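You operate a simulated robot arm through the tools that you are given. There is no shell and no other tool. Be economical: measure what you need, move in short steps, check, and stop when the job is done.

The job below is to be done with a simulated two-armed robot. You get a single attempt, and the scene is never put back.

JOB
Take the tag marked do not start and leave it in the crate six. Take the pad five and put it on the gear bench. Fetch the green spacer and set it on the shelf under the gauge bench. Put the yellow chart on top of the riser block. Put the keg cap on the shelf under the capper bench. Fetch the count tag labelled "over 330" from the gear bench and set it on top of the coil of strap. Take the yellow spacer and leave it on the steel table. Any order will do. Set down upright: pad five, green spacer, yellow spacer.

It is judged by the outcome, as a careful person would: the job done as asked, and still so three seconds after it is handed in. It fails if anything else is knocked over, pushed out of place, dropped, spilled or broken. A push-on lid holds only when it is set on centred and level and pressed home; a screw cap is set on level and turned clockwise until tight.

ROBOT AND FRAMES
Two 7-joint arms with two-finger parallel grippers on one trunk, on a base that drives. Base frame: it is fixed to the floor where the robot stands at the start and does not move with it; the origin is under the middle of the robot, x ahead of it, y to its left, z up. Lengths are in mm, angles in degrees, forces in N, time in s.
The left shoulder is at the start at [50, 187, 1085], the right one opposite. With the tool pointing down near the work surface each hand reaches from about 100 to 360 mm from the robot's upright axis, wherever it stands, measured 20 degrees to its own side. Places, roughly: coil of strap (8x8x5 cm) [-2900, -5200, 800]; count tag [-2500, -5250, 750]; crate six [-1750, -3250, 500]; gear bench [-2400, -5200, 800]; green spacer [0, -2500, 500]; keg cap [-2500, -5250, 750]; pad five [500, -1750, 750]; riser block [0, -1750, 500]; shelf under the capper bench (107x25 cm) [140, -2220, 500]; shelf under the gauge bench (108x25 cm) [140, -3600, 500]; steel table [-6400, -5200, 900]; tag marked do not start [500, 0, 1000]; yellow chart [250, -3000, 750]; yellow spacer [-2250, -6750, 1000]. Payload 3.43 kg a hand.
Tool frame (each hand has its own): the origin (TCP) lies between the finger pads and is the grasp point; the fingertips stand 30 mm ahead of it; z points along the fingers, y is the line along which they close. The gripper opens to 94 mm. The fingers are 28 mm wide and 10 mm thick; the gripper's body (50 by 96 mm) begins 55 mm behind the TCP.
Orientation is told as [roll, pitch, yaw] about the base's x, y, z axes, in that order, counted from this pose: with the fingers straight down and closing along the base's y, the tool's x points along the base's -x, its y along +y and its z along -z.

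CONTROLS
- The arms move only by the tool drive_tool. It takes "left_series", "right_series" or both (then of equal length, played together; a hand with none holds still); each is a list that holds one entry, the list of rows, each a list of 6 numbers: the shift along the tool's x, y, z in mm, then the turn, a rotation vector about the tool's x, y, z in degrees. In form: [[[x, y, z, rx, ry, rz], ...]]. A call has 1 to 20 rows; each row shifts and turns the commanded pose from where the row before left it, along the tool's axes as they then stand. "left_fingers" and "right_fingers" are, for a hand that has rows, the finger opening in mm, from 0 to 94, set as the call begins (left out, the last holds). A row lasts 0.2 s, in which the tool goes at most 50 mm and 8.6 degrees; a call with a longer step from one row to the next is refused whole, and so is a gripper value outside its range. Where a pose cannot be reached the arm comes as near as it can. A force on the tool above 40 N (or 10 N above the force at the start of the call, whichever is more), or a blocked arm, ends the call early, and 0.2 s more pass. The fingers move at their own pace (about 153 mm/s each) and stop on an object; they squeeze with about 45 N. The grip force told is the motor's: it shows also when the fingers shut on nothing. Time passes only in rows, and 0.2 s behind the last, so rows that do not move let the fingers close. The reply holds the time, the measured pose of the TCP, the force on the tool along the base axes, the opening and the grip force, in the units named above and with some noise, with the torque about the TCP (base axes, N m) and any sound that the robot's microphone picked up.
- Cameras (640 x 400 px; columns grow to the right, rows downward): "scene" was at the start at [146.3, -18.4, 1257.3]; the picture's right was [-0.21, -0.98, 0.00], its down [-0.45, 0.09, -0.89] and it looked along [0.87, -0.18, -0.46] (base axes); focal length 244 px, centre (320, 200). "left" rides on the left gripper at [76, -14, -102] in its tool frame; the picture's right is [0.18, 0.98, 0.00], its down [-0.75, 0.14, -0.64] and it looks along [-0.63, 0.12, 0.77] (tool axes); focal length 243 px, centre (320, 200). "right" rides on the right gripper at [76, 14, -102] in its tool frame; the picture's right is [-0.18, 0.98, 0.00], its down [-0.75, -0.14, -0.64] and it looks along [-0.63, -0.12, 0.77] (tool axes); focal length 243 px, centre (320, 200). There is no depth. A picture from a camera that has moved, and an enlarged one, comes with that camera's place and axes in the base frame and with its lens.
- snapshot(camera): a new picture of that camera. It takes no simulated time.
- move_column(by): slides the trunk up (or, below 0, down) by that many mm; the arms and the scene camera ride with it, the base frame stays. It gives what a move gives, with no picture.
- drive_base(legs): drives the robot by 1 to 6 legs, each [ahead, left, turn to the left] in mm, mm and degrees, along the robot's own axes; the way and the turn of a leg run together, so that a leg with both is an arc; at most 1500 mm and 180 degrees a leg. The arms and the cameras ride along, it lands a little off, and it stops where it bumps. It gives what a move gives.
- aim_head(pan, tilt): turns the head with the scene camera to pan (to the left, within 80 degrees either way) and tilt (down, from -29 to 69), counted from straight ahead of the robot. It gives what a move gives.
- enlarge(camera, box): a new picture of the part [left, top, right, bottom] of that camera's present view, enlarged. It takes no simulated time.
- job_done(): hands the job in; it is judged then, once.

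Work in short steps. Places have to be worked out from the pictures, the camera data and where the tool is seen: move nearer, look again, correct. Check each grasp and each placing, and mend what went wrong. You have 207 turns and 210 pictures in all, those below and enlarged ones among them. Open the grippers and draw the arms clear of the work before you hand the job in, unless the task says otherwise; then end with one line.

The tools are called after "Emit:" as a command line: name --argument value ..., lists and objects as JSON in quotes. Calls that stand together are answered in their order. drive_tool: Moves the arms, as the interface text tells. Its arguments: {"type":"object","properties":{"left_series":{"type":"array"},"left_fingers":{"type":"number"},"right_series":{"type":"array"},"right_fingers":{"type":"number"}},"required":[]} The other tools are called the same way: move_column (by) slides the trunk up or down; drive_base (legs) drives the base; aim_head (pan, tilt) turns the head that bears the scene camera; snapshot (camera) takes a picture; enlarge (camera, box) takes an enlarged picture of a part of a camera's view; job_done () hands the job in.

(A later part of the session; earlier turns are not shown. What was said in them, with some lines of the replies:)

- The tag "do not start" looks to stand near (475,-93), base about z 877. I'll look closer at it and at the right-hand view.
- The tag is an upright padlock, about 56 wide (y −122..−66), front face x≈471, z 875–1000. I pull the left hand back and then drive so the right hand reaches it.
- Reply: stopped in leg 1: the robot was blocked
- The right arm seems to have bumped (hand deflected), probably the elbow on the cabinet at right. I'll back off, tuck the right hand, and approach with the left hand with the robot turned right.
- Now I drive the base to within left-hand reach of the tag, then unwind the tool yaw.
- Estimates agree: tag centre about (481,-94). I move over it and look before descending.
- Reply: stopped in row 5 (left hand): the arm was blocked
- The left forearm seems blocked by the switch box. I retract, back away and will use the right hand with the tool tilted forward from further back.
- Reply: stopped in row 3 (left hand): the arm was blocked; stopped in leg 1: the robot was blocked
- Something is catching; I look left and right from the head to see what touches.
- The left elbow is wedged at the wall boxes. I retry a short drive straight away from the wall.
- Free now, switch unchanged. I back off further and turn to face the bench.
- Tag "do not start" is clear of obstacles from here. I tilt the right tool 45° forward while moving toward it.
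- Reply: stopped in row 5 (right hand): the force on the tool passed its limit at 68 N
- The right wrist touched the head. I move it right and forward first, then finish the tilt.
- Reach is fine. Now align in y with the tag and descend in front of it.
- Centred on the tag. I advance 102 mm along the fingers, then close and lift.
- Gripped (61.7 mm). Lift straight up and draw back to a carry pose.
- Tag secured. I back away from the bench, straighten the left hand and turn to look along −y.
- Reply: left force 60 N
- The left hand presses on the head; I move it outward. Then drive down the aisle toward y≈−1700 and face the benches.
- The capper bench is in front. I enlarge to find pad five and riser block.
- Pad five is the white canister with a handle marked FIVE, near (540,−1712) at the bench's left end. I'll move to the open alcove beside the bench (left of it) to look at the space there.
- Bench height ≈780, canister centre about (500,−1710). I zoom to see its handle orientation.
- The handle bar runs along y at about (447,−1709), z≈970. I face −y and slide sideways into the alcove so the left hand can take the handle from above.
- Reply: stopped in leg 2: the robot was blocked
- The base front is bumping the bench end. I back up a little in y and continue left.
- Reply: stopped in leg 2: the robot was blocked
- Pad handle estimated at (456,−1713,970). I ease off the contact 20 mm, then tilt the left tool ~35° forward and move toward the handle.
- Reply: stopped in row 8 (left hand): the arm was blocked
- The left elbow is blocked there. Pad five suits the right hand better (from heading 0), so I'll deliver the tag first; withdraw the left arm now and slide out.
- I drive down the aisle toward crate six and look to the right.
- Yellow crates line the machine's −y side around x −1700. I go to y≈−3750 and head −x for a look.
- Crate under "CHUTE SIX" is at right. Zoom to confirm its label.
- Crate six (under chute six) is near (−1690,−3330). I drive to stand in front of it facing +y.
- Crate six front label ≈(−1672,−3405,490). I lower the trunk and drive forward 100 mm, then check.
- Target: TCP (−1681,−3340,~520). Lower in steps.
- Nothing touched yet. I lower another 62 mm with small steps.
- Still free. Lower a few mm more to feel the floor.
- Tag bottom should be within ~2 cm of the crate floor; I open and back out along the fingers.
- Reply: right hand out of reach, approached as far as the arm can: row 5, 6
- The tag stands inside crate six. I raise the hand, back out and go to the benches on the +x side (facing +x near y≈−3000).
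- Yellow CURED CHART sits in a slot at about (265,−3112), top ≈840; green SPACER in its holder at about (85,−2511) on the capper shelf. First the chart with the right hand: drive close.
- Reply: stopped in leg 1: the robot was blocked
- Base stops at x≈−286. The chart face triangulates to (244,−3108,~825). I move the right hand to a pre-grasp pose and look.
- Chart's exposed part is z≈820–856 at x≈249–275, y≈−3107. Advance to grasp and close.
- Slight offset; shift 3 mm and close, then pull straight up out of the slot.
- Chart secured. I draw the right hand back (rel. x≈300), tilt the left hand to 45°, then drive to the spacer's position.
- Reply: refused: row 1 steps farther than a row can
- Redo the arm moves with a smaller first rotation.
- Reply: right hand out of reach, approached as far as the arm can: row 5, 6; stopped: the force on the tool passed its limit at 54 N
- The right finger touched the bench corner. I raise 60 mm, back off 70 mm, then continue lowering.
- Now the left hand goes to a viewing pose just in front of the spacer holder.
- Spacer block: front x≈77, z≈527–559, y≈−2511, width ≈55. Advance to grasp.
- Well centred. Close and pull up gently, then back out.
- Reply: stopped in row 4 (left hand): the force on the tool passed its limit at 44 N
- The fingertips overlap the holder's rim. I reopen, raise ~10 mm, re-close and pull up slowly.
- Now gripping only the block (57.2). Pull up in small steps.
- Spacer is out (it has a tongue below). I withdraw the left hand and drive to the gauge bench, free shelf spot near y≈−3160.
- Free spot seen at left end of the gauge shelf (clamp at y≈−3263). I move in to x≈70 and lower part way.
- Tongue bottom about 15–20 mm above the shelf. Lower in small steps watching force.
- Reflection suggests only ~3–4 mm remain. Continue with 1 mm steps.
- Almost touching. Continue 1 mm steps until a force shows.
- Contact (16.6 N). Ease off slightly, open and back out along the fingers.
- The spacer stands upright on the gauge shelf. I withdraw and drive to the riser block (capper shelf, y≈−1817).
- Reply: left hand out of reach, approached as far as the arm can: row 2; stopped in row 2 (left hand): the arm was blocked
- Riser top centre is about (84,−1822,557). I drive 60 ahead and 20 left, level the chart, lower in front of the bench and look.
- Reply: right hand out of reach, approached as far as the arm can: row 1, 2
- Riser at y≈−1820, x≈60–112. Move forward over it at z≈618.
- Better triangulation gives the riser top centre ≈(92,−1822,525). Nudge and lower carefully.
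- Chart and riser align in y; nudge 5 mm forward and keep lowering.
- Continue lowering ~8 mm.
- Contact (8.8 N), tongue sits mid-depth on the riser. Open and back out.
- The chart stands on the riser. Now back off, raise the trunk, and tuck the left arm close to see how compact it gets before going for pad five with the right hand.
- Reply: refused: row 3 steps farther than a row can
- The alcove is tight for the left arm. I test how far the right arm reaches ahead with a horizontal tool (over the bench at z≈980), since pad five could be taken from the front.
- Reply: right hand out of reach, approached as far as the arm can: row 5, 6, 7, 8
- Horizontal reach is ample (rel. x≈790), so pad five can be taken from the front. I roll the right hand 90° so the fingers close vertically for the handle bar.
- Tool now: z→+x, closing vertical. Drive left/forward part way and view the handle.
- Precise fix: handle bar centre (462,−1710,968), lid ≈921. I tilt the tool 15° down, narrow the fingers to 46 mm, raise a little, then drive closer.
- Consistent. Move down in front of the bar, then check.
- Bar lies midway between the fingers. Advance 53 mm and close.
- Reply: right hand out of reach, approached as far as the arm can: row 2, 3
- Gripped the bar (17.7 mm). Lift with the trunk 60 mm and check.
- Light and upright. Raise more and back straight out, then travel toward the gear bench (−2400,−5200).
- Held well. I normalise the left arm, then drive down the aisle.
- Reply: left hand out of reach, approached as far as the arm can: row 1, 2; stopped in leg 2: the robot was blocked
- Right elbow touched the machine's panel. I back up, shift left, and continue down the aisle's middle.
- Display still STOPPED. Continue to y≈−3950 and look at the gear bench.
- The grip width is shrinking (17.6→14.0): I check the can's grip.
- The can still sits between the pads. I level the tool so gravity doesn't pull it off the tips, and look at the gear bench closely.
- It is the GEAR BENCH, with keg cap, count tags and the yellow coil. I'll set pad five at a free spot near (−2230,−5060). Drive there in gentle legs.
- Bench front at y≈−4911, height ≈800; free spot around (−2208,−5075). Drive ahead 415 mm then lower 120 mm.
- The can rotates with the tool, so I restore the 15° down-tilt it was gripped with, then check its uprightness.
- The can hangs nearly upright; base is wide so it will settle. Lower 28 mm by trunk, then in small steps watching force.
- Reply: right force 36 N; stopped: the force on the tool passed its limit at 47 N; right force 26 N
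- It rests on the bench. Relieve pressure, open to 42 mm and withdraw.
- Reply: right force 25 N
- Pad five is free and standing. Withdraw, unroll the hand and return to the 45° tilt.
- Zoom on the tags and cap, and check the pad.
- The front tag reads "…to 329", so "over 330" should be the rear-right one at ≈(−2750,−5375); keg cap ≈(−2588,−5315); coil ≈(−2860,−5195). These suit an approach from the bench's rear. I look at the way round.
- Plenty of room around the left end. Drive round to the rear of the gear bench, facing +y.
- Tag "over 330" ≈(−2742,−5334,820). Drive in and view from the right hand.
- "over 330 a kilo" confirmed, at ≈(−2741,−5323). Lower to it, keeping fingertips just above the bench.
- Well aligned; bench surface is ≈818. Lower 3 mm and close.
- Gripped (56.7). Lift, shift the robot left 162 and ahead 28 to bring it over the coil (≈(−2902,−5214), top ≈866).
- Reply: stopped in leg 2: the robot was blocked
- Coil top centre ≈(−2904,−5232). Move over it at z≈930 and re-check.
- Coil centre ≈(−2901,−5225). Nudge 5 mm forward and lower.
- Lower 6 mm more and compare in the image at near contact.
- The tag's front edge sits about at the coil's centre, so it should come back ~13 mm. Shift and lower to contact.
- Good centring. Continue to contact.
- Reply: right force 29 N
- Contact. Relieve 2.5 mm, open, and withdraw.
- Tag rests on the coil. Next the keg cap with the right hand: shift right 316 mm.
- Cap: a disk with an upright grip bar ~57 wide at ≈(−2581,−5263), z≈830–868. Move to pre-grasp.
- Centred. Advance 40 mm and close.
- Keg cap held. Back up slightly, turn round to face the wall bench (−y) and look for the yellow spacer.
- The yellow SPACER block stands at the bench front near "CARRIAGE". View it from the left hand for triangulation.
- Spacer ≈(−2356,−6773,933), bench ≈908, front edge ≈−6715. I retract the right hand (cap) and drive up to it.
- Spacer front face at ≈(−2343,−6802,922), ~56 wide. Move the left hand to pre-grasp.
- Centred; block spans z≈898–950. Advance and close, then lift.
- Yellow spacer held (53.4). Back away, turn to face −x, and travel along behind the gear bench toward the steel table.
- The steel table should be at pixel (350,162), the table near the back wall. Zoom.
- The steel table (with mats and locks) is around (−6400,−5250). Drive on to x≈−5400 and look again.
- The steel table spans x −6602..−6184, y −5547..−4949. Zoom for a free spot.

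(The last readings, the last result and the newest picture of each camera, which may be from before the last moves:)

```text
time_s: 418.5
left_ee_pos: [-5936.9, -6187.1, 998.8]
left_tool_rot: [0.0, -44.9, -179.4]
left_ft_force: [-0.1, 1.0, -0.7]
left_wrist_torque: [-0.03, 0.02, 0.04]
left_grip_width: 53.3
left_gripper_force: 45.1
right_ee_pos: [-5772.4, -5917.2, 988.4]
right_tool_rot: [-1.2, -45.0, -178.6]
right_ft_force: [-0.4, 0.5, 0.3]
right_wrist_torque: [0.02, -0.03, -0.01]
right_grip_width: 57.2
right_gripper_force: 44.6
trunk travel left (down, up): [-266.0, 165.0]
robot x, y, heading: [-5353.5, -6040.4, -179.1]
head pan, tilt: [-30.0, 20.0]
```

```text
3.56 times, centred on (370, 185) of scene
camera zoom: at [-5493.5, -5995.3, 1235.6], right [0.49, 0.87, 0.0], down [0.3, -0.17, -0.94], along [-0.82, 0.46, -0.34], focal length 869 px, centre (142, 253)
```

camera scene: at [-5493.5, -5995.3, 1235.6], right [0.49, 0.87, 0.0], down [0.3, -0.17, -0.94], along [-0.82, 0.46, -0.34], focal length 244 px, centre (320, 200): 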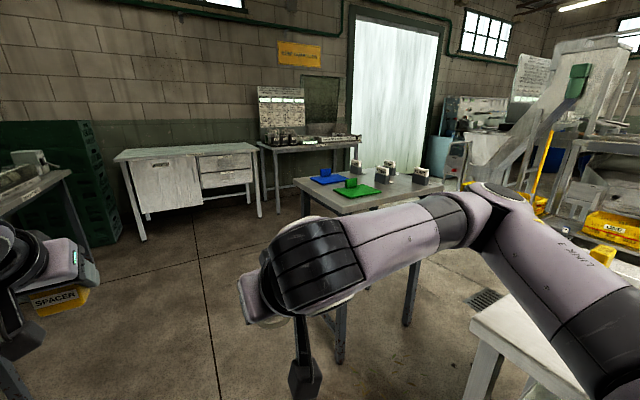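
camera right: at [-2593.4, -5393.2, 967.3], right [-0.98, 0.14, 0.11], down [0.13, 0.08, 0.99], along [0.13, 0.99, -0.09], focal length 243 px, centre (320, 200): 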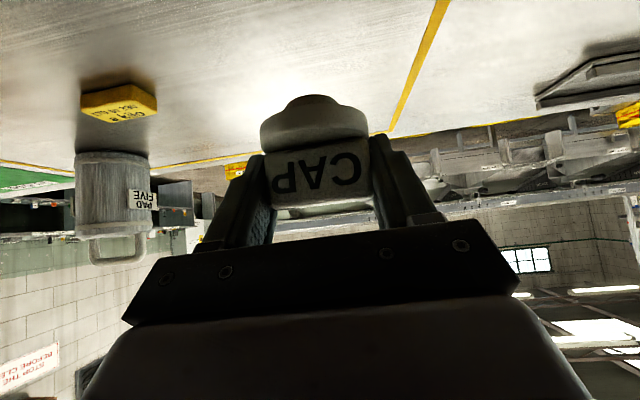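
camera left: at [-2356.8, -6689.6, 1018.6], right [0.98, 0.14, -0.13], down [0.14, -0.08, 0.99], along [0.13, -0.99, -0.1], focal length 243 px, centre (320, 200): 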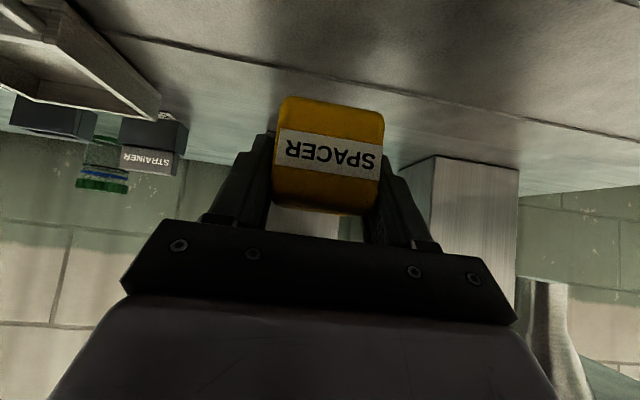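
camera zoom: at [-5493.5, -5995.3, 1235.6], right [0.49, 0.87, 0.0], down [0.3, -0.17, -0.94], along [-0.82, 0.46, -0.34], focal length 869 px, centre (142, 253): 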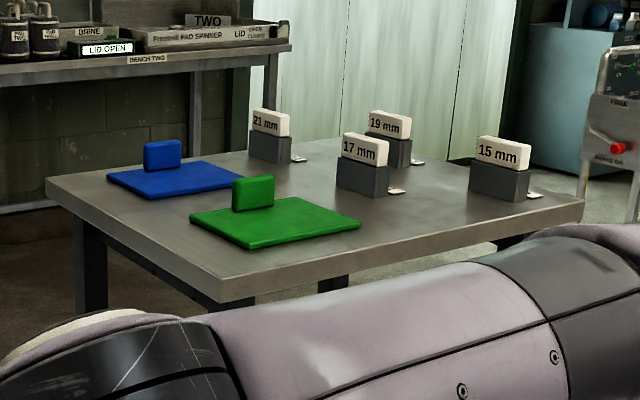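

A free strip (~120 mm) lies along the table's −y edge before the mats; I'll set the spacer at ≈(−6300,−5487), approaching from the −y side.

Emit:
drive_base --legs '[[825, 40, 0], [0, 0, -90.9]]'

Emit:
aim_head --pan 10 --tilt 35

Emit:
snapshot --camera "scene"

Emit:
snapshot --camera "left"

```text
time_s: 426.7
left_ee_pos: [-6337.8, -5513.0, 999.3]
left_tool_rot: [0.2, -44.8, 91.7]
left_ft_force: [0.5, 0.1, -0.7]
left_wrist_torque: [-0.03, -0.01, 0.02]
left_grip_width: 53.4
left_gripper_force: 45.2
right_ee_pos: [-6066.3, -5672.1, 988.8]
right_tool_rot: [-1.3, -45.0, 92.3]
right_ft_force: [-0.4, -0.8, -0.3]
right_wrist_torque: [0.03, 0.0, -0.03]
right_grip_width: 57.4
right_gripper_force: 45.2
trunk travel left (down, up): [-266.0, 165.0]
robot x, y, heading: [-6181.2, -6094.4, 91.6]
head pan, tilt: [-30.0, 20.0]
```

```text
time_s: 427.8
left_ee_pos: [-6337.3, -5512.1, 1001.0]
left_tool_rot: [0.2, -44.9, 91.5]
left_ft_force: [1.1, 0.1, -0.1]
left_wrist_torque: [-0.02, 0.0, 0.0]
left_grip_width: 53.4
left_gripper_force: 44.9
right_ee_pos: [-6066.4, -5672.8, 988.8]
right_tool_rot: [-1.3, -45.0, 92.1]
right_ft_force: [0.3, -1.6, -0.3]
right_wrist_torque: [0.02, 0.02, 0.0]
right_grip_width: 57.2
right_gripper_force: 44.7
trunk travel left (down, up): [-266.0, 165.0]
robot x, y, heading: [-6180.5, -6096.0, 91.6]
head pan, tilt: [10.0, 35.0]
```

```text
42 pictures are left
camera scene: at [-6203.2, -5949.7, 1211.8], right [0.98, 0.2, 0.0], down [0.12, -0.56, -0.82], along [-0.17, 0.8, -0.57], focal length 244 px, centre (320, 200)
```

scene: 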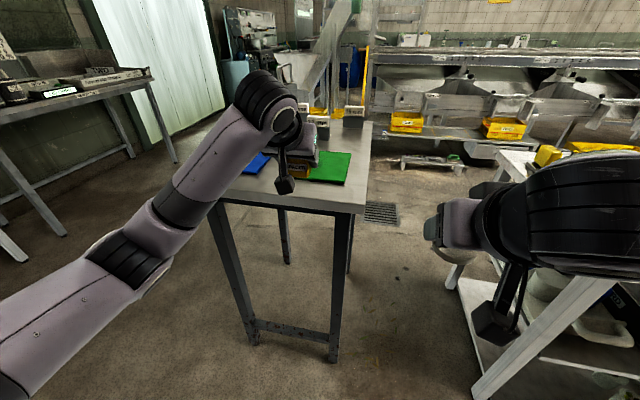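

```text
41 pictures are left
camera left: at [-6319.6, -5638.3, 1018.5], right [-0.98, -0.16, -0.13], down [-0.14, 0.08, 0.99], along [-0.15, 0.98, -0.1], focal length 243 px, centre (320, 200)
```

left: 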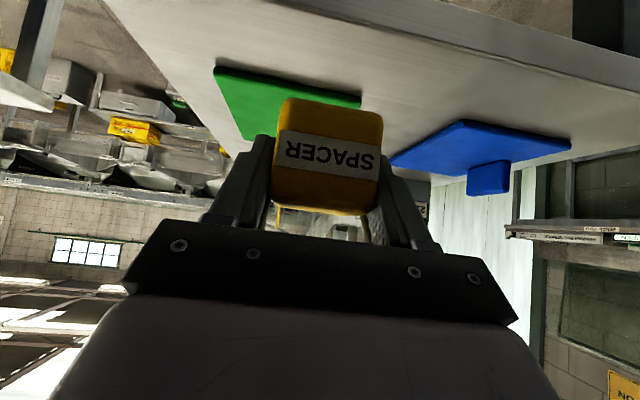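

Mats start at y≈−5445; the gap between them is x −6371..−6478. I'll place the spacer at ≈(−6424,−5470). Shift left.

Emit:
drive_base --legs '[[0, 88, 0]]'

Emit:
drive_tool --left_series '[[[-11, 0, 11, 0, 0, 0], [-11, 0, 11, 0, 0, 0], [14, 0, 14, 0, 0, 0], [12, 0, 12, 0, 0, 0], [0, 0, 0, 0, 0, 0]]]'

Emit:
snapshot --camera "left"

Emit:
enlarge --camera "scene" --box '[200, 90, 400, 230]'

```text
time_s: 429.2
left_ee_pos: [-6424.8, -5515.1, 999.5]
left_tool_rot: [0.1, -44.9, 91.6]
left_ft_force: [-0.1, 0.9, 0.3]
left_wrist_torque: [-0.01, 0.02, -0.02]
left_grip_width: 53.3
left_gripper_force: 44.9
right_ee_pos: [-6154.2, -5675.7, 988.5]
right_tool_rot: [-1.4, -44.9, 92.4]
right_ft_force: [0.4, 0.2, -0.8]
right_wrist_torque: [0.03, 0.0, -0.01]
right_grip_width: 57.1
right_gripper_force: 45.2
trunk travel left (down, up): [-266.0, 165.0]
robot x, y, heading: [-6268.0, -6098.5, 91.8]
head pan, tilt: [10.0, 35.0]
```

```text
time_s: 430.4
left_ee_pos: [-6425.4, -5483.4, 963.3]
left_tool_rot: [0.1, -44.9, 91.7]
left_ft_force: [0.5, -0.1, -0.6]
left_wrist_torque: [-0.01, 0.02, 0.01]
left_grip_width: 53.6
left_gripper_force: 44.6
right_ee_pos: [-6154.2, -5675.9, 988.8]
right_tool_rot: [-1.3, -45.0, 92.2]
right_ft_force: [0.5, 0.5, -0.1]
right_wrist_torque: [0.02, 0.02, -0.01]
right_grip_width: 57.4
right_gripper_force: 44.6
trunk travel left (down, up): [-266.0, 165.0]
robot x, y, heading: [-6269.6, -6096.4, 91.9]
head pan, tilt: [10.0, 35.0]
```

```text
40 pictures are left
camera left: at [-6408.0, -5609.7, 981.9], right [-0.98, -0.16, -0.13], down [-0.14, 0.08, 0.99], along [-0.15, 0.98, -0.1], focal length 243 px, centre (320, 200)
```

left: 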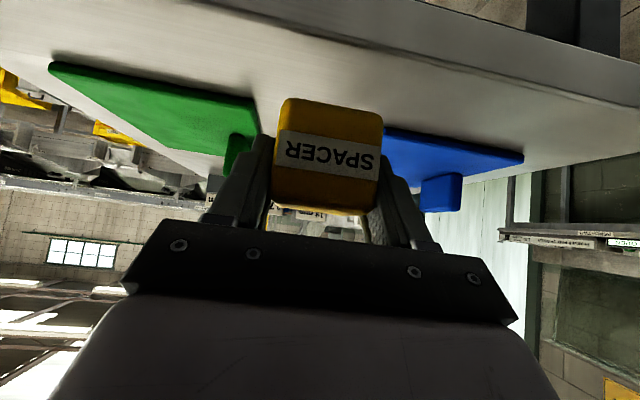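

```text
2.86 times, centred on (300, 160) of scene
camera zoom: at [-6290.9, -5952.3, 1211.7], right [0.98, 0.2, 0.0], down [0.12, -0.56, -0.82], along [-0.17, 0.8, -0.57], focal length 699 px, centre (377, 314)
```

zoom: 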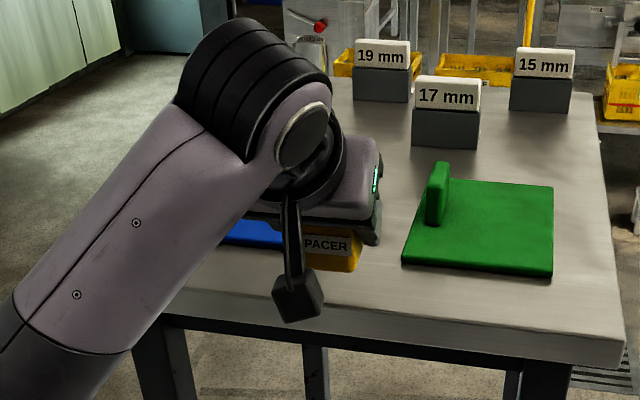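

Spacer is between the mats with edge margin. Lower in steps.

Emit:
drive_tool --left_series '[[[5, 0, 5, 0, 0, 0], [4, 0, 4, 0, 0, 0], [0, 0, 0, 0, 0, 0]]]'

Emit:
drive_tool --left_series '[[[1.5, 0, 1.5, 0, 0, 0], [1.5, 0, 1.5, 0, 0, 0], [0, 0, 0, 0, 0, 0]]]'

Emit:
drive_tool --left_series '[[[1.2, 0, 1.2, 0, 0, 0], [1.2, 0, 1.2, 0, 0, 0], [0, 0, 0, 0, 0, 0]]]'

Emit:
snapshot --camera "left"

```text
time_s: 431.2
left_ee_pos: [-6425.8, -5483.4, 949.7]
left_tool_rot: [0.2, -44.9, 91.6]
left_ft_force: [0.1, -0.4, 0.3]
left_wrist_torque: [-0.01, 0.02, -0.01]
left_grip_width: 53.5
left_gripper_force: 44.9
right_ee_pos: [-6154.0, -5675.9, 988.9]
right_tool_rot: [-1.2, -45.0, 92.2]
right_ft_force: [0.1, 0.5, -0.3]
right_wrist_torque: [0.02, 0.0, 0.0]
right_grip_width: 57.1
right_gripper_force: 45.2
trunk travel left (down, up): [-266.0, 165.0]
robot x, y, heading: [-6271.9, -6096.3, 91.5]
head pan, tilt: [10.0, 35.0]
```

```text
time_s: 432.0
left_ee_pos: [-6424.3, -5484.2, 945.5]
left_tool_rot: [0.3, -44.9, 91.7]
left_ft_force: [-1.1, 0.5, -0.2]
left_wrist_torque: [0.04, -0.03, 0.02]
left_grip_width: 53.5
left_gripper_force: 45.0
right_ee_pos: [-6154.3, -5675.7, 988.1]
right_tool_rot: [-1.4, -45.0, 92.1]
right_ft_force: [0.4, -0.3, -1.0]
right_wrist_torque: [-0.02, 0.0, 0.0]
right_grip_width: 57.3
right_gripper_force: 45.6
trunk travel left (down, up): [-266.0, 165.0]
robot x, y, heading: [-6268.5, -6096.0, 91.7]
head pan, tilt: [10.0, 35.0]
```

```text
time_s: 432.8
left_ee_pos: [-6426.1, -5484.5, 942.9]
left_tool_rot: [0.1, -45.0, 91.6]
left_ft_force: [-0.2, 0.7, -0.7]
left_wrist_torque: [0.02, 0.01, -0.02]
left_grip_width: 53.3
left_gripper_force: 45.1
right_ee_pos: [-6155.0, -5675.8, 987.9]
right_tool_rot: [-1.3, -45.0, 92.1]
right_ft_force: [0.2, -0.4, -0.9]
right_wrist_torque: [-0.01, 0.01, -0.01]
right_grip_width: 57.4
right_gripper_force: 45.0
trunk travel left (down, up): [-266.0, 165.0]
robot x, y, heading: [-6269.6, -6098.1, 91.6]
head pan, tilt: [10.0, 35.0]
```

```text
38 pictures are left
camera left: at [-6408.3, -5610.1, 961.3], right [-0.98, -0.16, -0.13], down [-0.14, 0.08, 0.99], along [-0.15, 0.98, -0.1], focal length 243 px, centre (320, 200)
```

left: 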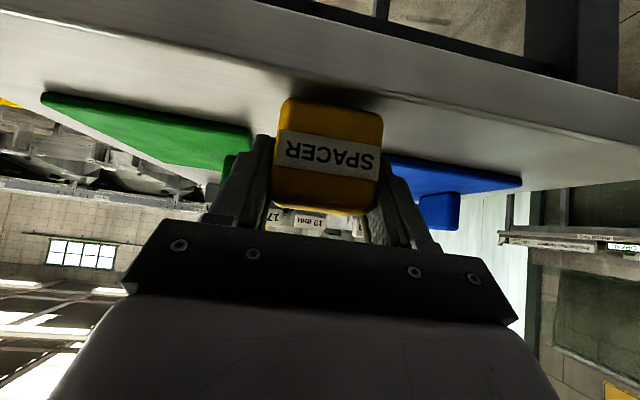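

Front of the spacer is ~16 mm from the edge; shift 8 mm inward and lower to contact.

Emit:
drive_tool --left_series '[[[-5.7, 0, 5.7, 0, 0, 0], [1, 0, 1, 0, 0, 0], [1, 0, 1, 0, 0, 0], [0, 0, 0, 0, 0, 0]]]'

Emit:
drive_tool --left_series '[[[1, 0, 1, 0, 0, 0], [1, 0, 1, 0, 0, 0], [0, 0, 0, 0, 0, 0]]]'

Emit:
drive_tool --left_series '[[[1, 0, 1, 0, 0, 0], [1, 0, 1, 0, 0, 0], [0, 0, 0, 0, 0, 0]]]'

```text
time_s: 433.8
left_ee_pos: [-6427.3, -5475.5, 939.3]
left_tool_rot: [0.2, -44.9, 91.6]
left_ft_force: [-0.1, -0.3, 0.4]
left_wrist_torque: [0.0, 0.03, -0.01]
left_grip_width: 53.3
left_gripper_force: 44.6
right_ee_pos: [-6154.1, -5675.4, 989.3]
right_tool_rot: [-1.4, -45.0, 92.2]
right_ft_force: [0.9, 0.3, -0.8]
right_wrist_torque: [0.02, 0.03, -0.02]
right_grip_width: 57.4
right_gripper_force: 44.9
trunk travel left (down, up): [-266.0, 165.0]
robot x, y, heading: [-6271.4, -6098.8, 91.8]
head pan, tilt: [10.0, 35.0]
```

```text
time_s: 434.6
left_ee_pos: [-6427.1, -5476.1, 937.1]
left_tool_rot: [0.1, -45.0, 91.6]
left_ft_force: [0.1, 0.1, 1.2]
left_wrist_torque: [0.01, -0.05, -0.01]
left_grip_width: 53.3
left_gripper_force: 44.8
right_ee_pos: [-6153.1, -5676.2, 988.3]
right_tool_rot: [-1.4, -45.0, 92.1]
right_ft_force: [0.6, -0.4, -0.5]
right_wrist_torque: [0.02, -0.01, 0.0]
right_grip_width: 57.3
right_gripper_force: 44.6
trunk travel left (down, up): [-266.0, 165.0]
robot x, y, heading: [-6270.6, -6096.5, 92.0]
head pan, tilt: [10.0, 35.0]
```

```text
time_s: 435.4
left_ee_pos: [-6427.0, -5475.9, 937.8]
left_tool_rot: [0.2, -45.3, 91.6]
left_ft_force: [-1.9, 5.8, 15.7]
left_wrist_torque: [-0.19, -0.01, -0.04]
left_grip_width: 53.4
left_gripper_force: 45.0
right_ee_pos: [-6155.1, -5675.9, 989.4]
right_tool_rot: [-1.3, -45.1, 92.2]
right_ft_force: [0.1, -0.2, -0.2]
right_wrist_torque: [0.0, -0.03, -0.04]
right_grip_width: 57.3
right_gripper_force: 45.2
trunk travel left (down, up): [-266.0, 165.0]
robot x, y, heading: [-6269.4, -6097.7, 91.5]
head pan, tilt: [10.0, 35.0]
```

Contact at 937. Ease off, open moderately and back out.

Emit:
drive_tool --left_series '[[[-1.2, 0, -1.2, 0, 0, 0], [0, 0, 0, 0, 0, 0]]]'

Emit:
drive_tool --left_series '[[[0, 0, 0, 0, 0, 0], [0, 0, 0, 0, 0, 0], [0, 0, -15, 0, 0, 0], [0, 0, -30, 0, 0, 0], [0, 0, -30, 0, 0, 0], [0, 0, -30, 0, 0, 0]]]' --left_fingers 70

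Emit:
snapshot --camera "left"

```text
time_s: 436.0
left_ee_pos: [-6426.0, -5476.4, 936.8]
left_tool_rot: [0.0, -45.1, 91.5]
left_ft_force: [0.2, 5.6, 15.6]
left_wrist_torque: [0.03, -0.13, 0.03]
left_grip_width: 53.5
left_gripper_force: 44.9
right_ee_pos: [-6154.0, -5676.5, 989.5]
right_tool_rot: [-1.4, -44.9, 92.2]
right_ft_force: [0.6, -0.1, -1.1]
right_wrist_torque: [0.01, 0.01, 0.03]
right_grip_width: 57.3
right_gripper_force: 44.6
trunk travel left (down, up): [-266.0, 165.0]
robot x, y, heading: [-6270.6, -6097.4, 91.7]
head pan, tilt: [10.0, 35.0]
```

```text
time_s: 437.4
left_ee_pos: [-6424.1, -5549.5, 1009.8]
left_tool_rot: [0.3, -45.0, 91.6]
left_ft_force: [0.4, 0.2, 0.4]
left_wrist_torque: [0.0, 0.01, 0.03]
left_grip_width: 70.0
left_gripper_force: 0.0
right_ee_pos: [-6154.0, -5675.6, 989.4]
right_tool_rot: [-1.3, -45.0, 92.2]
right_ft_force: [0.0, -1.1, 0.2]
right_wrist_torque: [0.02, 0.02, 0.0]
right_grip_width: 57.4
right_gripper_force: 45.1
trunk travel left (down, up): [-266.0, 165.0]
robot x, y, heading: [-6267.4, -6100.9, 91.6]
head pan, tilt: [10.0, 35.0]
```

```text
37 pictures are left
camera left: at [-6406.5, -5676.2, 1027.9], right [-0.98, -0.16, -0.13], down [-0.14, 0.08, 0.99], along [-0.15, 0.98, -0.1], focal length 243 px, centre (320, 200)
```

left: 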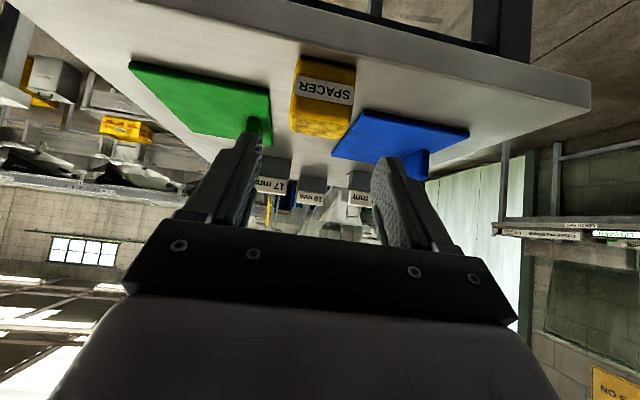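

Yellow spacer stands on the steel table. Now carry the keg cap back toward the capper bench.

Emit:
drive_tool --left_series '[[[30, 0, -35, 0, 0, 0], [30, 0, -35, 0, 0, 0], [20, 0, -30, 0, 0, 0], [0, 0, 0, 0, 0, 0]]]'

Emit:
drive_base --legs '[[-40, 0, 0], [0, 0, -91.6], [1500, 0, 0], [1500, 0, 0], [1500, 0, 0], [800, 0, 0]]'

```text
time_s: 438.4
left_ee_pos: [-6421.4, -5676.8, 1025.3]
left_tool_rot: [0.2, -44.9, 91.6]
left_ft_force: [-0.4, -0.9, -0.1]
left_wrist_torque: [0.01, -0.01, 0.01]
left_grip_width: 70.2
left_gripper_force: 0.0
right_ee_pos: [-6154.6, -5675.2, 989.2]
right_tool_rot: [-1.3, -45.0, 92.2]
right_ft_force: [-0.3, 0.3, -0.8]
right_wrist_torque: [-0.01, 0.02, 0.01]
right_grip_width: 57.4
right_gripper_force: 45.1
trunk travel left (down, up): [-266.0, 165.0]
robot x, y, heading: [-6268.5, -6093.7, 91.9]
head pan, tilt: [10.0, 35.0]
```

```text
time_s: 468.2
left_ee_pos: [-548.1, -6101.3, 1025.1]
left_tool_rot: [0.1, -44.9, -1.3]
left_ft_force: [0.0, 0.1, -0.8]
left_wrist_torque: [-0.05, 0.0, 0.0]
left_grip_width: 70.0
left_gripper_force: 0.0
right_ee_pos: [-560.0, -6367.2, 988.6]
right_tool_rot: [-1.2, -45.0, -0.7]
right_ft_force: [0.2, -0.2, -1.0]
right_wrist_torque: [-0.01, -0.01, -0.01]
right_grip_width: 57.3
right_gripper_force: 45.3
trunk travel left (down, up): [-266.0, 165.0]
robot x, y, heading: [-978.8, -6230.9, -1.2]
head pan, tilt: [10.0, 35.0]
```

Emit:
drive_base --legs '[[0, 0, 91.2], [1500, 0, 0], [780, 0, 0], [0, -450, 0], [1400, 0, 0], [750, 0, 0]]'

Emit:
aim_head --pan -30 --tilt 30

Emit:
snapshot --camera "scene"

```text
time_s: 497.7
left_ee_pos: [-537.7, -1391.0, 1025.8]
left_tool_rot: [0.1, -45.0, 88.9]
left_ft_force: [-0.5, -0.6, 0.4]
left_wrist_torque: [0.0, -0.02, 0.01]
left_grip_width: 70.0
left_gripper_force: 0.1
right_ee_pos: [-271.4, -1402.0, 987.6]
right_tool_rot: [-1.3, -45.0, 89.6]
right_ft_force: [0.4, -0.3, -0.2]
right_wrist_torque: [-0.02, 0.01, 0.0]
right_grip_width: 57.3
right_gripper_force: 45.1
trunk travel left (down, up): [-266.0, 165.0]
robot x, y, heading: [-409.7, -1815.9, 88.9]
head pan, tilt: [10.0, 35.0]
```

```text
time_s: 498.7
left_ee_pos: [-537.0, -1389.9, 1026.2]
left_tool_rot: [0.2, -44.8, 88.8]
left_ft_force: [-0.8, 0.2, 0.5]
left_wrist_torque: [-0.01, 0.03, -0.05]
left_grip_width: 70.3
left_gripper_force: 0.1
right_ee_pos: [-272.1, -1404.0, 988.0]
right_tool_rot: [-1.3, -45.1, 89.6]
right_ft_force: [-0.8, -0.7, -0.3]
right_wrist_torque: [0.02, -0.02, 0.01]
right_grip_width: 57.0
right_gripper_force: 45.2
trunk travel left (down, up): [-266.0, 165.0]
robot x, y, heading: [-406.3, -1820.1, 89.3]
head pan, tilt: [-30.0, 30.0]
```

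```text
36 pictures are left
camera scene: at [-360.6, -1682.0, 1219.5], right [0.86, -0.51, 0.0], down [-0.26, -0.43, -0.87], along [0.44, 0.74, -0.5], focal length 244 px, centre (320, 200)
```

scene: 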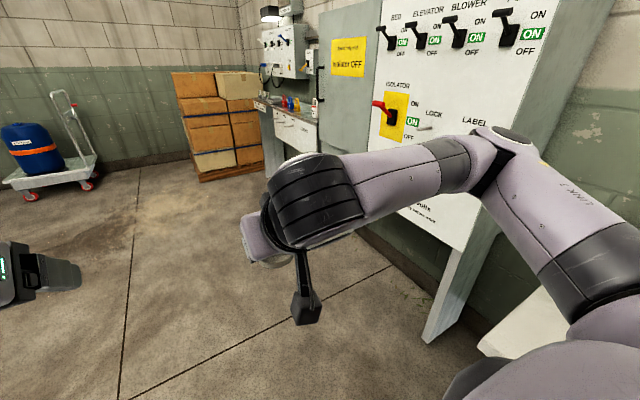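

Step back from the bench, turn to face it, and lower the trunk.

Emit:
drive_base --legs '[[0, 200, 0], [0, 0, -89.3], [0, 30, 0]]'

Emit:
move_column --by -266

Emit:
aim_head --pan -5 --tilt 35

Emit:
snapshot --camera "scene"

Emit:
snapshot --camera "right"

```text
time_s: 505.6
left_ee_pos: [-179.9, -1657.0, 1026.9]
left_tool_rot: [0.1, -45.0, -1.7]
left_ft_force: [0.1, 0.8, -0.7]
left_wrist_torque: [-0.02, 0.0, -0.04]
left_grip_width: 70.2
left_gripper_force: 0.2
right_ee_pos: [-194.9, -1923.6, 988.5]
right_tool_rot: [-1.3, -45.0, -0.9]
right_ft_force: [-0.8, 1.3, 0.0]
right_wrist_torque: [0.02, -0.01, 0.0]
right_grip_width: 57.3
right_gripper_force: 45.1
trunk travel left (down, up): [-266.0, 165.0]
robot x, y, heading: [-607.5, -1784.9, -1.4]
head pan, tilt: [-30.0, 30.0]
```

```text
time_s: 508.3
left_ee_pos: [-180.4, -1657.7, 760.5]
left_tool_rot: [0.2, -45.0, -1.6]
left_ft_force: [-0.5, -0.2, 0.8]
left_wrist_torque: [0.03, 0.0, 0.05]
left_grip_width: 70.1
left_gripper_force: 0.0
right_ee_pos: [-194.7, -1923.4, 721.9]
right_tool_rot: [-1.1, -45.0, -0.8]
right_ft_force: [-0.3, -0.4, -0.3]
right_wrist_torque: [0.01, 0.01, -0.03]
right_grip_width: 57.1
right_gripper_force: 45.0
trunk travel left (down, up): [0.0, 431.0]
robot x, y, heading: [-610.0, -1788.5, -1.2]
head pan, tilt: [-30.0, 30.0]
```

```text
time_s: 509.2
left_ee_pos: [-179.2, -1657.2, 759.4]
left_tool_rot: [0.2, -44.9, -1.5]
left_ft_force: [-0.4, 0.1, -0.4]
left_wrist_torque: [-0.01, -0.01, -0.03]
left_grip_width: 70.2
left_gripper_force: 0.0
right_ee_pos: [-194.2, -1922.9, 722.5]
right_tool_rot: [-1.3, -45.1, -0.8]
right_ft_force: [0.5, -0.9, 0.1]
right_wrist_torque: [0.02, 0.0, 0.0]
right_grip_width: 57.3
right_gripper_force: 45.2
trunk travel left (down, up): [0.0, 431.0]
robot x, y, heading: [-610.4, -1783.7, -1.5]
head pan, tilt: [-5.0, 35.0]
```

```text
35 pictures are left
camera scene: at [-464.8, -1796.3, 945.8], right [-0.11, -0.99, 0.0], down [-0.57, 0.06, -0.82], along [0.81, -0.09, -0.57], focal length 244 px, centre (320, 200)
```

scene: 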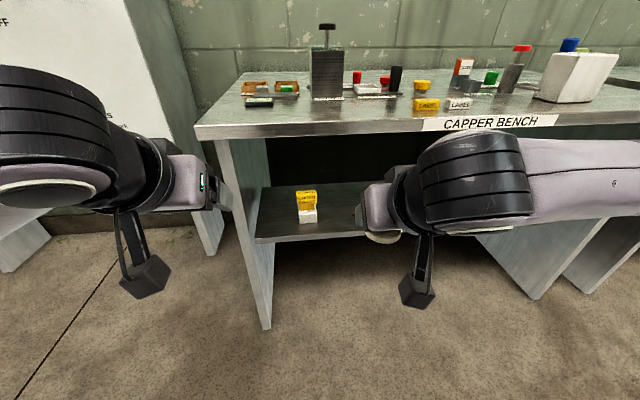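

```text
34 pictures are left
camera right: at [-319.7, -1904.9, 741.5], right [0.16, 0.98, 0.11], down [0.08, -0.13, 0.99], along [0.98, -0.15, -0.09], focal length 243 px, centre (320, 200)
```

right: 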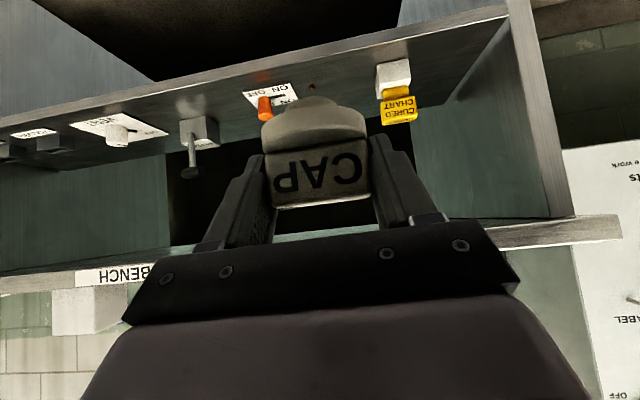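

Chart still stands on the riser. I raise the left hand above bench level, lower the right to z≈625, then drive ahead.

Emit:
drive_tool --right_series '[[[34, 0, 34, 0, 0, 0], [34, 0, 34, 0, 0, 0], [0, 0, 0, 0, 0, 0]]]' --left_series '[[[-35, 0, -35, 0, 0, 0], [-35, 0, -35, 0, 0, 0], [-20, 0, -20, 0, 0, 0]]]'

Emit:
drive_base --legs '[[175, 0, 1.3]]'

Emit:
snapshot --camera "right"

Emit:
snapshot --camera "scene"

```text
time_s: 510.0
left_ee_pos: [-179.1, -1659.0, 886.6]
left_tool_rot: [0.2, -44.9, -1.6]
left_ft_force: [0.0, -0.4, 0.4]
left_wrist_torque: [-0.03, 0.02, -0.01]
left_grip_width: 70.1
left_gripper_force: 0.0
right_ee_pos: [-194.7, -1925.1, 626.1]
right_tool_rot: [-1.3, -44.9, -1.0]
right_ft_force: [-0.5, -0.4, 0.1]
right_wrist_torque: [0.0, -0.01, -0.01]
right_grip_width: 57.4
right_gripper_force: 45.1
trunk travel left (down, up): [0.0, 431.0]
robot x, y, heading: [-608.5, -1781.2, -1.2]
head pan, tilt: [-5.0, 35.0]
```

```text
time_s: 511.4
left_ee_pos: [-10.2, -1650.3, 886.8]
left_tool_rot: [0.2, -45.0, -0.3]
left_ft_force: [0.0, 0.3, -0.1]
left_wrist_torque: [0.0, -0.03, 0.0]
left_grip_width: 70.3
left_gripper_force: 0.0
right_ee_pos: [-18.4, -1917.5, 627.0]
right_tool_rot: [-1.3, -45.0, 0.4]
right_ft_force: [0.3, 0.2, 0.0]
right_wrist_torque: [0.0, -0.05, -0.01]
right_grip_width: 57.3
right_gripper_force: 45.2
trunk travel left (down, up): [0.0, 431.0]
robot x, y, heading: [-435.2, -1788.3, 0.0]
head pan, tilt: [-5.0, 35.0]
```

```text
33 pictures are left
camera right: at [-143.2, -1901.1, 645.6], right [0.14, 0.98, 0.11], down [0.08, -0.13, 0.99], along [0.99, -0.13, -0.09], focal length 243 px, centre (320, 200)
```

right: 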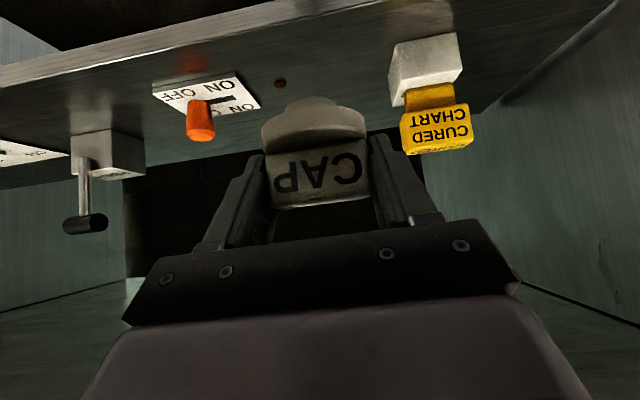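

```text
32 pictures are left
camera scene: at [-290.9, -1795.2, 945.8], right [-0.09, -1.0, 0.0], down [-0.57, 0.05, -0.82], along [0.82, -0.07, -0.57], focal length 244 px, centre (320, 200)
```

scene: 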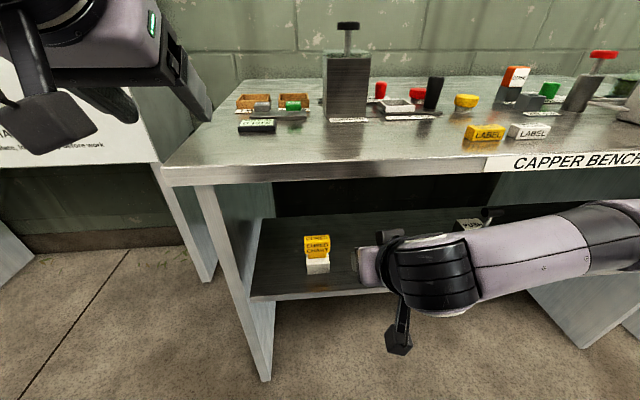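

Target (80,−1911): clear of chart and dot. Move in and lower.

Emit:
drive_tool --right_series '[[[-21, 2, 25, 0, 0, 0], [-23, 2, 23, 0, 0, 0], [-23, 2, 23, 0, 0, 0], [14, 0, 14, 0, 0, 0], [14, 0, 14, 0, 0, 0], [8, 0, 8, 0, 0, 0], [0, 0, 0, 0, 0, 0]]]'

Emit:
snapshot --camera "right"

```text
time_s: 513.0
left_ee_pos: [-9.7, -1651.0, 886.0]
left_tool_rot: [0.1, -44.8, -0.3]
left_ft_force: [-0.7, 0.0, -0.6]
left_wrist_torque: [-0.01, -0.02, 0.0]
left_grip_width: 70.0
left_gripper_force: 0.0
right_ee_pos: [78.9, -1913.1, 572.6]
right_tool_rot: [-1.3, -45.0, 0.4]
right_ft_force: [0.2, -0.3, -0.3]
right_wrist_torque: [0.01, 0.01, 0.01]
right_grip_width: 57.4
right_gripper_force: 44.7
trunk travel left (down, up): [0.0, 431.0]
robot x, y, heading: [-433.9, -1787.2, 0.0]
head pan, tilt: [-5.0, 35.0]
```

```text
31 pictures are left
camera right: at [-46.1, -1896.6, 591.6], right [0.14, 0.98, 0.11], down [0.08, -0.13, 0.99], along [0.99, -0.13, -0.09], focal length 243 px, centre (320, 200)
```

right: 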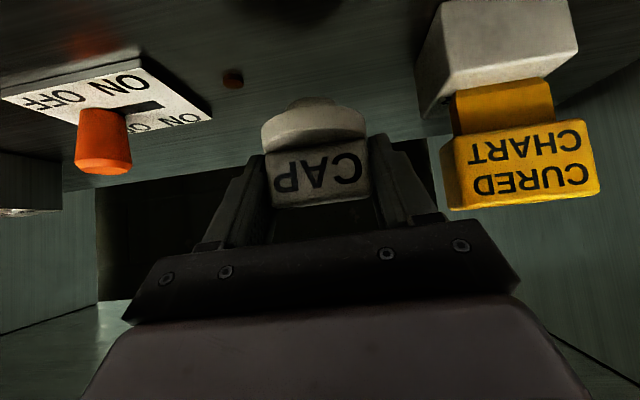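

Lower to contact in steps.

Emit:
drive_tool --right_series '[[[6, 0, 6, 0, 0, 0], [5, 0, 5, 0, 0, 0], [0, 0, 0, 0, 0, 0]]]'

Emit:
drive_tool --right_series '[[[2, 0, 2, 0, 0, 0], [2, 0, 2, 0, 0, 0], [0, 0, 0, 0, 0, 0]]]'

Emit:
drive_tool --right_series '[[[1.2, 0, 1.2, 0, 0, 0], [1.2, 0, 1.2, 0, 0, 0], [0, 0, 0, 0, 0, 0]]]'

Emit:
enlarge --camera "right" --box '[200, 20, 480, 220]'

```text
time_s: 513.9
left_ee_pos: [-9.0, -1650.5, 885.3]
left_tool_rot: [0.2, -44.8, -0.3]
left_ft_force: [-0.3, 0.4, 1.1]
left_wrist_torque: [0.03, 0.0, 0.02]
left_grip_width: 70.0
left_gripper_force: 0.1
right_ee_pos: [81.5, -1911.8, 558.2]
right_tool_rot: [-1.3, -45.0, 0.5]
right_ft_force: [-0.5, 0.6, -0.7]
right_wrist_torque: [0.02, 0.01, 0.0]
right_grip_width: 57.4
right_gripper_force: 45.3
trunk travel left (down, up): [0.0, 431.0]
robot x, y, heading: [-432.6, -1787.5, 0.0]
head pan, tilt: [-5.0, 35.0]
```

```text
time_s: 514.6
left_ee_pos: [-10.9, -1650.6, 886.6]
left_tool_rot: [0.1, -44.9, -0.2]
left_ft_force: [-0.2, -0.1, 0.1]
left_wrist_torque: [-0.01, -0.01, -0.01]
left_grip_width: 70.0
left_gripper_force: 0.1
right_ee_pos: [79.5, -1912.8, 551.5]
right_tool_rot: [-1.4, -45.0, 0.4]
right_ft_force: [-0.9, -0.2, -0.7]
right_wrist_torque: [0.0, 0.01, -0.01]
right_grip_width: 57.4
right_gripper_force: 44.6
trunk travel left (down, up): [0.0, 431.0]
robot x, y, heading: [-435.0, -1788.3, 0.2]
head pan, tilt: [-5.0, 35.0]
```

```text
time_s: 515.5
left_ee_pos: [-9.4, -1650.5, 886.5]
left_tool_rot: [0.2, -44.9, -0.3]
left_ft_force: [-0.7, 0.5, 0.1]
left_wrist_torque: [-0.01, 0.02, -0.01]
left_grip_width: 70.1
left_gripper_force: 0.1
right_ee_pos: [80.3, -1912.8, 548.0]
right_tool_rot: [-1.3, -45.1, 0.5]
right_ft_force: [-0.3, 0.3, -0.3]
right_wrist_torque: [-0.04, -0.01, -0.01]
right_grip_width: 57.4
right_gripper_force: 45.2
trunk travel left (down, up): [0.0, 431.0]
robot x, y, heading: [-433.9, -1788.1, -0.2]
head pan, tilt: [-5.0, 35.0]
```

```text
2.00 times, centred on (340, 120) of right
camera zoom: at [-45.5, -1896.5, 567.0], right [0.14, 0.98, 0.11], down [0.08, -0.13, 0.99], along [0.99, -0.13, -0.09], focal length 485 px, centre (280, 360)
```

zoom: 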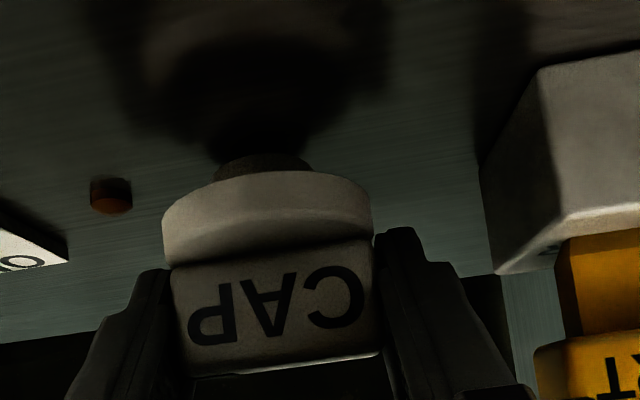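

Nearly touching. Continue in ~1.5 mm steps.

Emit:
drive_tool --right_series '[[[1, 0, 1, 0, 0, 0], [1, 0, 1, 0, 0, 0], [0, 0, 0, 0, 0, 0]]]'

Emit:
drive_tool --right_series '[[[1, 0, 1, 0, 0, 0], [1, 0, 1, 0, 0, 0], [0, 0, 0, 0, 0, 0]]]'

```text
time_s: 516.2
left_ee_pos: [-10.1, -1651.3, 885.8]
left_tool_rot: [0.3, -44.9, -0.3]
left_ft_force: [0.1, -1.1, 1.0]
left_wrist_torque: [0.03, 0.0, -0.01]
left_grip_width: 69.8
left_gripper_force: 0.0
right_ee_pos: [80.6, -1912.6, 545.8]
right_tool_rot: [-1.3, -45.1, 0.3]
right_ft_force: [0.3, -0.8, -0.1]
right_wrist_torque: [0.02, 0.0, -0.01]
right_grip_width: 57.4
right_gripper_force: 45.1
trunk travel left (down, up): [0.0, 431.0]
robot x, y, heading: [-433.8, -1789.2, -0.3]
head pan, tilt: [-5.0, 35.0]
```

```text
time_s: 517.0
left_ee_pos: [-9.5, -1651.2, 886.7]
left_tool_rot: [0.0, -45.0, -0.2]
left_ft_force: [0.1, -1.0, -0.5]
left_wrist_torque: [0.01, 0.01, 0.0]
left_grip_width: 70.0
left_gripper_force: 0.0
right_ee_pos: [79.8, -1912.9, 542.9]
right_tool_rot: [-1.4, -45.2, 0.4]
right_ft_force: [-1.4, -1.2, 5.0]
right_wrist_torque: [0.04, 0.08, 0.04]
right_grip_width: 57.3
right_gripper_force: 45.4
trunk travel left (down, up): [0.0, 431.0]
robot x, y, heading: [-437.0, -1791.3, -0.1]
head pan, tilt: [-5.0, 35.0]
```

Contact (5 N). Open moderately and back out along the fingers.

Emit:
drive_tool --right_series '[[[0, 0, 0, 0, 0, 0], [0, 0, 0, 0, 0, 0], [0, 0, 0, 0, 0, 0], [0, 0, -12, 0, 0, 0], [0, 0, -25, 0, 0, 0], [0, 0, -30, 0, 0, 0], [0, 0, -30, 0, 0, 0]]]' --right_fingers 70

Emit:
snapshot --camera "right"

```text
time_s: 518.6
left_ee_pos: [-10.0, -1651.2, 885.5]
left_tool_rot: [0.3, -44.9, -0.3]
left_ft_force: [0.1, 0.5, 0.0]
left_wrist_torque: [0.0, 0.01, 0.02]
left_grip_width: 70.0
left_gripper_force: 0.0
right_ee_pos: [13.7, -1910.2, 611.6]
right_tool_rot: [-1.5, -45.1, 0.4]
right_ft_force: [-0.4, -0.8, -0.2]
right_wrist_torque: [0.02, 0.02, 0.01]
right_grip_width: 69.8
right_gripper_force: 0.1
trunk travel left (down, up): [0.0, 431.0]
robot x, y, heading: [-434.4, -1787.6, 0.0]
head pan, tilt: [-5.0, 35.0]
```

```text
29 pictures are left
camera right: at [-113.0, -1894.2, 630.6], right [0.14, 0.98, 0.11], down [0.08, -0.13, 0.99], along [0.99, -0.13, -0.09], focal length 243 px, centre (320, 200)
```

right: 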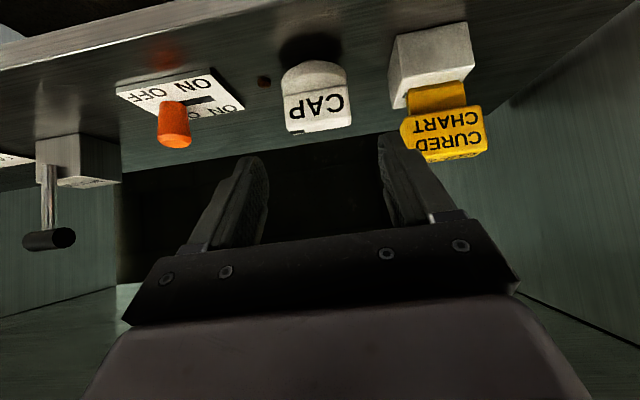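

Cap stands on the capper shelf. Back out with open hands and take a last look at the shelf and the green spacer.

Emit:
drive_base --legs '[[-250, 0, 0], [0, -600, 0]]'

Emit:
aim_head --pan -30 --tilt 20

Emit:
snapshot --camera "scene"

Emit:
aim_head --pan 35 --tilt 25

Emit:
snapshot --camera "scene"

```text
time_s: 525.8
left_ee_pos: [-259.0, -2252.6, 886.2]
left_tool_rot: [0.3, -44.9, -0.1]
left_ft_force: [0.1, -0.7, -0.7]
left_wrist_torque: [0.02, -0.01, 0.02]
left_grip_width: 69.9
left_gripper_force: 0.1
right_ee_pos: [-236.9, -2511.5, 612.4]
right_tool_rot: [-1.3, -45.0, 0.6]
right_ft_force: [0.8, 0.3, 0.3]
right_wrist_torque: [-0.01, 0.0, -0.03]
right_grip_width: 70.2
right_gripper_force: 0.0
trunk travel left (down, up): [0.0, 431.0]
robot x, y, heading: [-680.8, -2388.9, -0.2]
head pan, tilt: [-5.0, 35.0]
```

```text
time_s: 526.7
left_ee_pos: [-259.2, -2252.0, 886.7]
left_tool_rot: [0.2, -44.9, -0.2]
left_ft_force: [-0.6, 0.3, 0.7]
left_wrist_torque: [0.01, 0.03, -0.03]
left_grip_width: 69.8
left_gripper_force: 0.0
right_ee_pos: [-235.9, -2511.1, 611.9]
right_tool_rot: [-1.2, -45.0, 0.4]
right_ft_force: [0.5, 0.2, -0.5]
right_wrist_torque: [0.01, 0.01, -0.02]
right_grip_width: 70.0
right_gripper_force: 0.1
trunk travel left (down, up): [0.0, 431.0]
robot x, y, heading: [-685.7, -2388.0, 0.1]
head pan, tilt: [-30.0, 20.0]
```

```text
28 pictures are left
camera scene: at [-547.3, -2435.9, 969.6], right [-0.5, -0.87, 0.0], down [-0.3, 0.17, -0.94], along [0.81, -0.47, -0.34], focal length 244 px, centre (320, 200)
```

scene: 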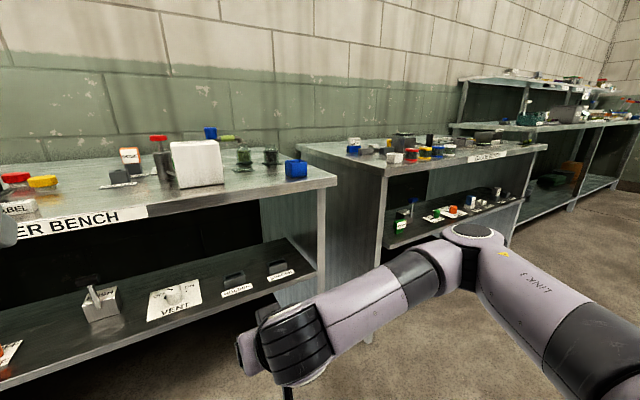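

```text
time_s: 528.1
left_ee_pos: [-259.4, -2250.9, 887.1]
left_tool_rot: [0.3, -45.0, -0.1]
left_ft_force: [-1.2, 0.1, -0.6]
left_wrist_torque: [-0.01, -0.03, -0.01]
left_grip_width: 70.0
left_gripper_force: 0.0
right_ee_pos: [-236.1, -2511.1, 611.0]
right_tool_rot: [-1.3, -45.0, 0.5]
right_ft_force: [-2.1, 0.6, -0.2]
right_wrist_torque: [-0.01, 0.0, -0.03]
right_grip_width: 70.1
right_gripper_force: 0.1
trunk travel left (down, up): [0.0, 431.0]
robot x, y, heading: [-685.9, -2390.2, 0.1]
head pan, tilt: [35.0, 25.0]
```

```text
27 pictures are left
camera scene: at [-552.5, -2336.6, 961.5], right [0.57, -0.82, 0.0], down [-0.35, -0.24, -0.91], along [0.74, 0.52, -0.42], focal length 244 px, centre (320, 200)
```

scene: 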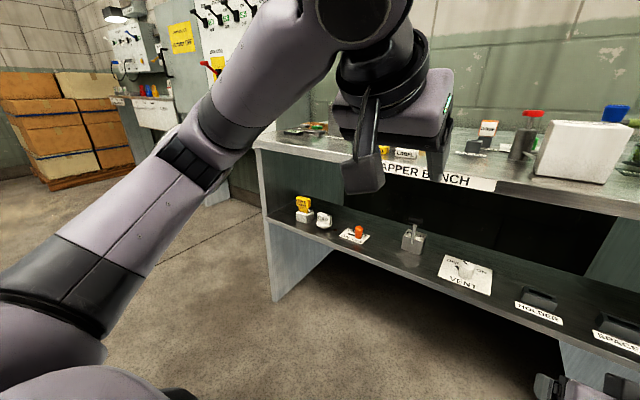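

Chart on the riser, cap on the capper shelf and green spacer on the gauge shelf are all still in place. The hands are open and clear, so I hand in.

Emit:
job_done

```text
The job is handed in.
```

All seven items were placed as asked, and I handed the job in with both grippers open and both arms clear. In the last pictures I took of them, pad five, the green spacer and the yellow spacer stood upright. The arms bumped a few fixtures on the way (the wall switch box, a bench corner and the machine panel), but I saw nothing moved or switched.
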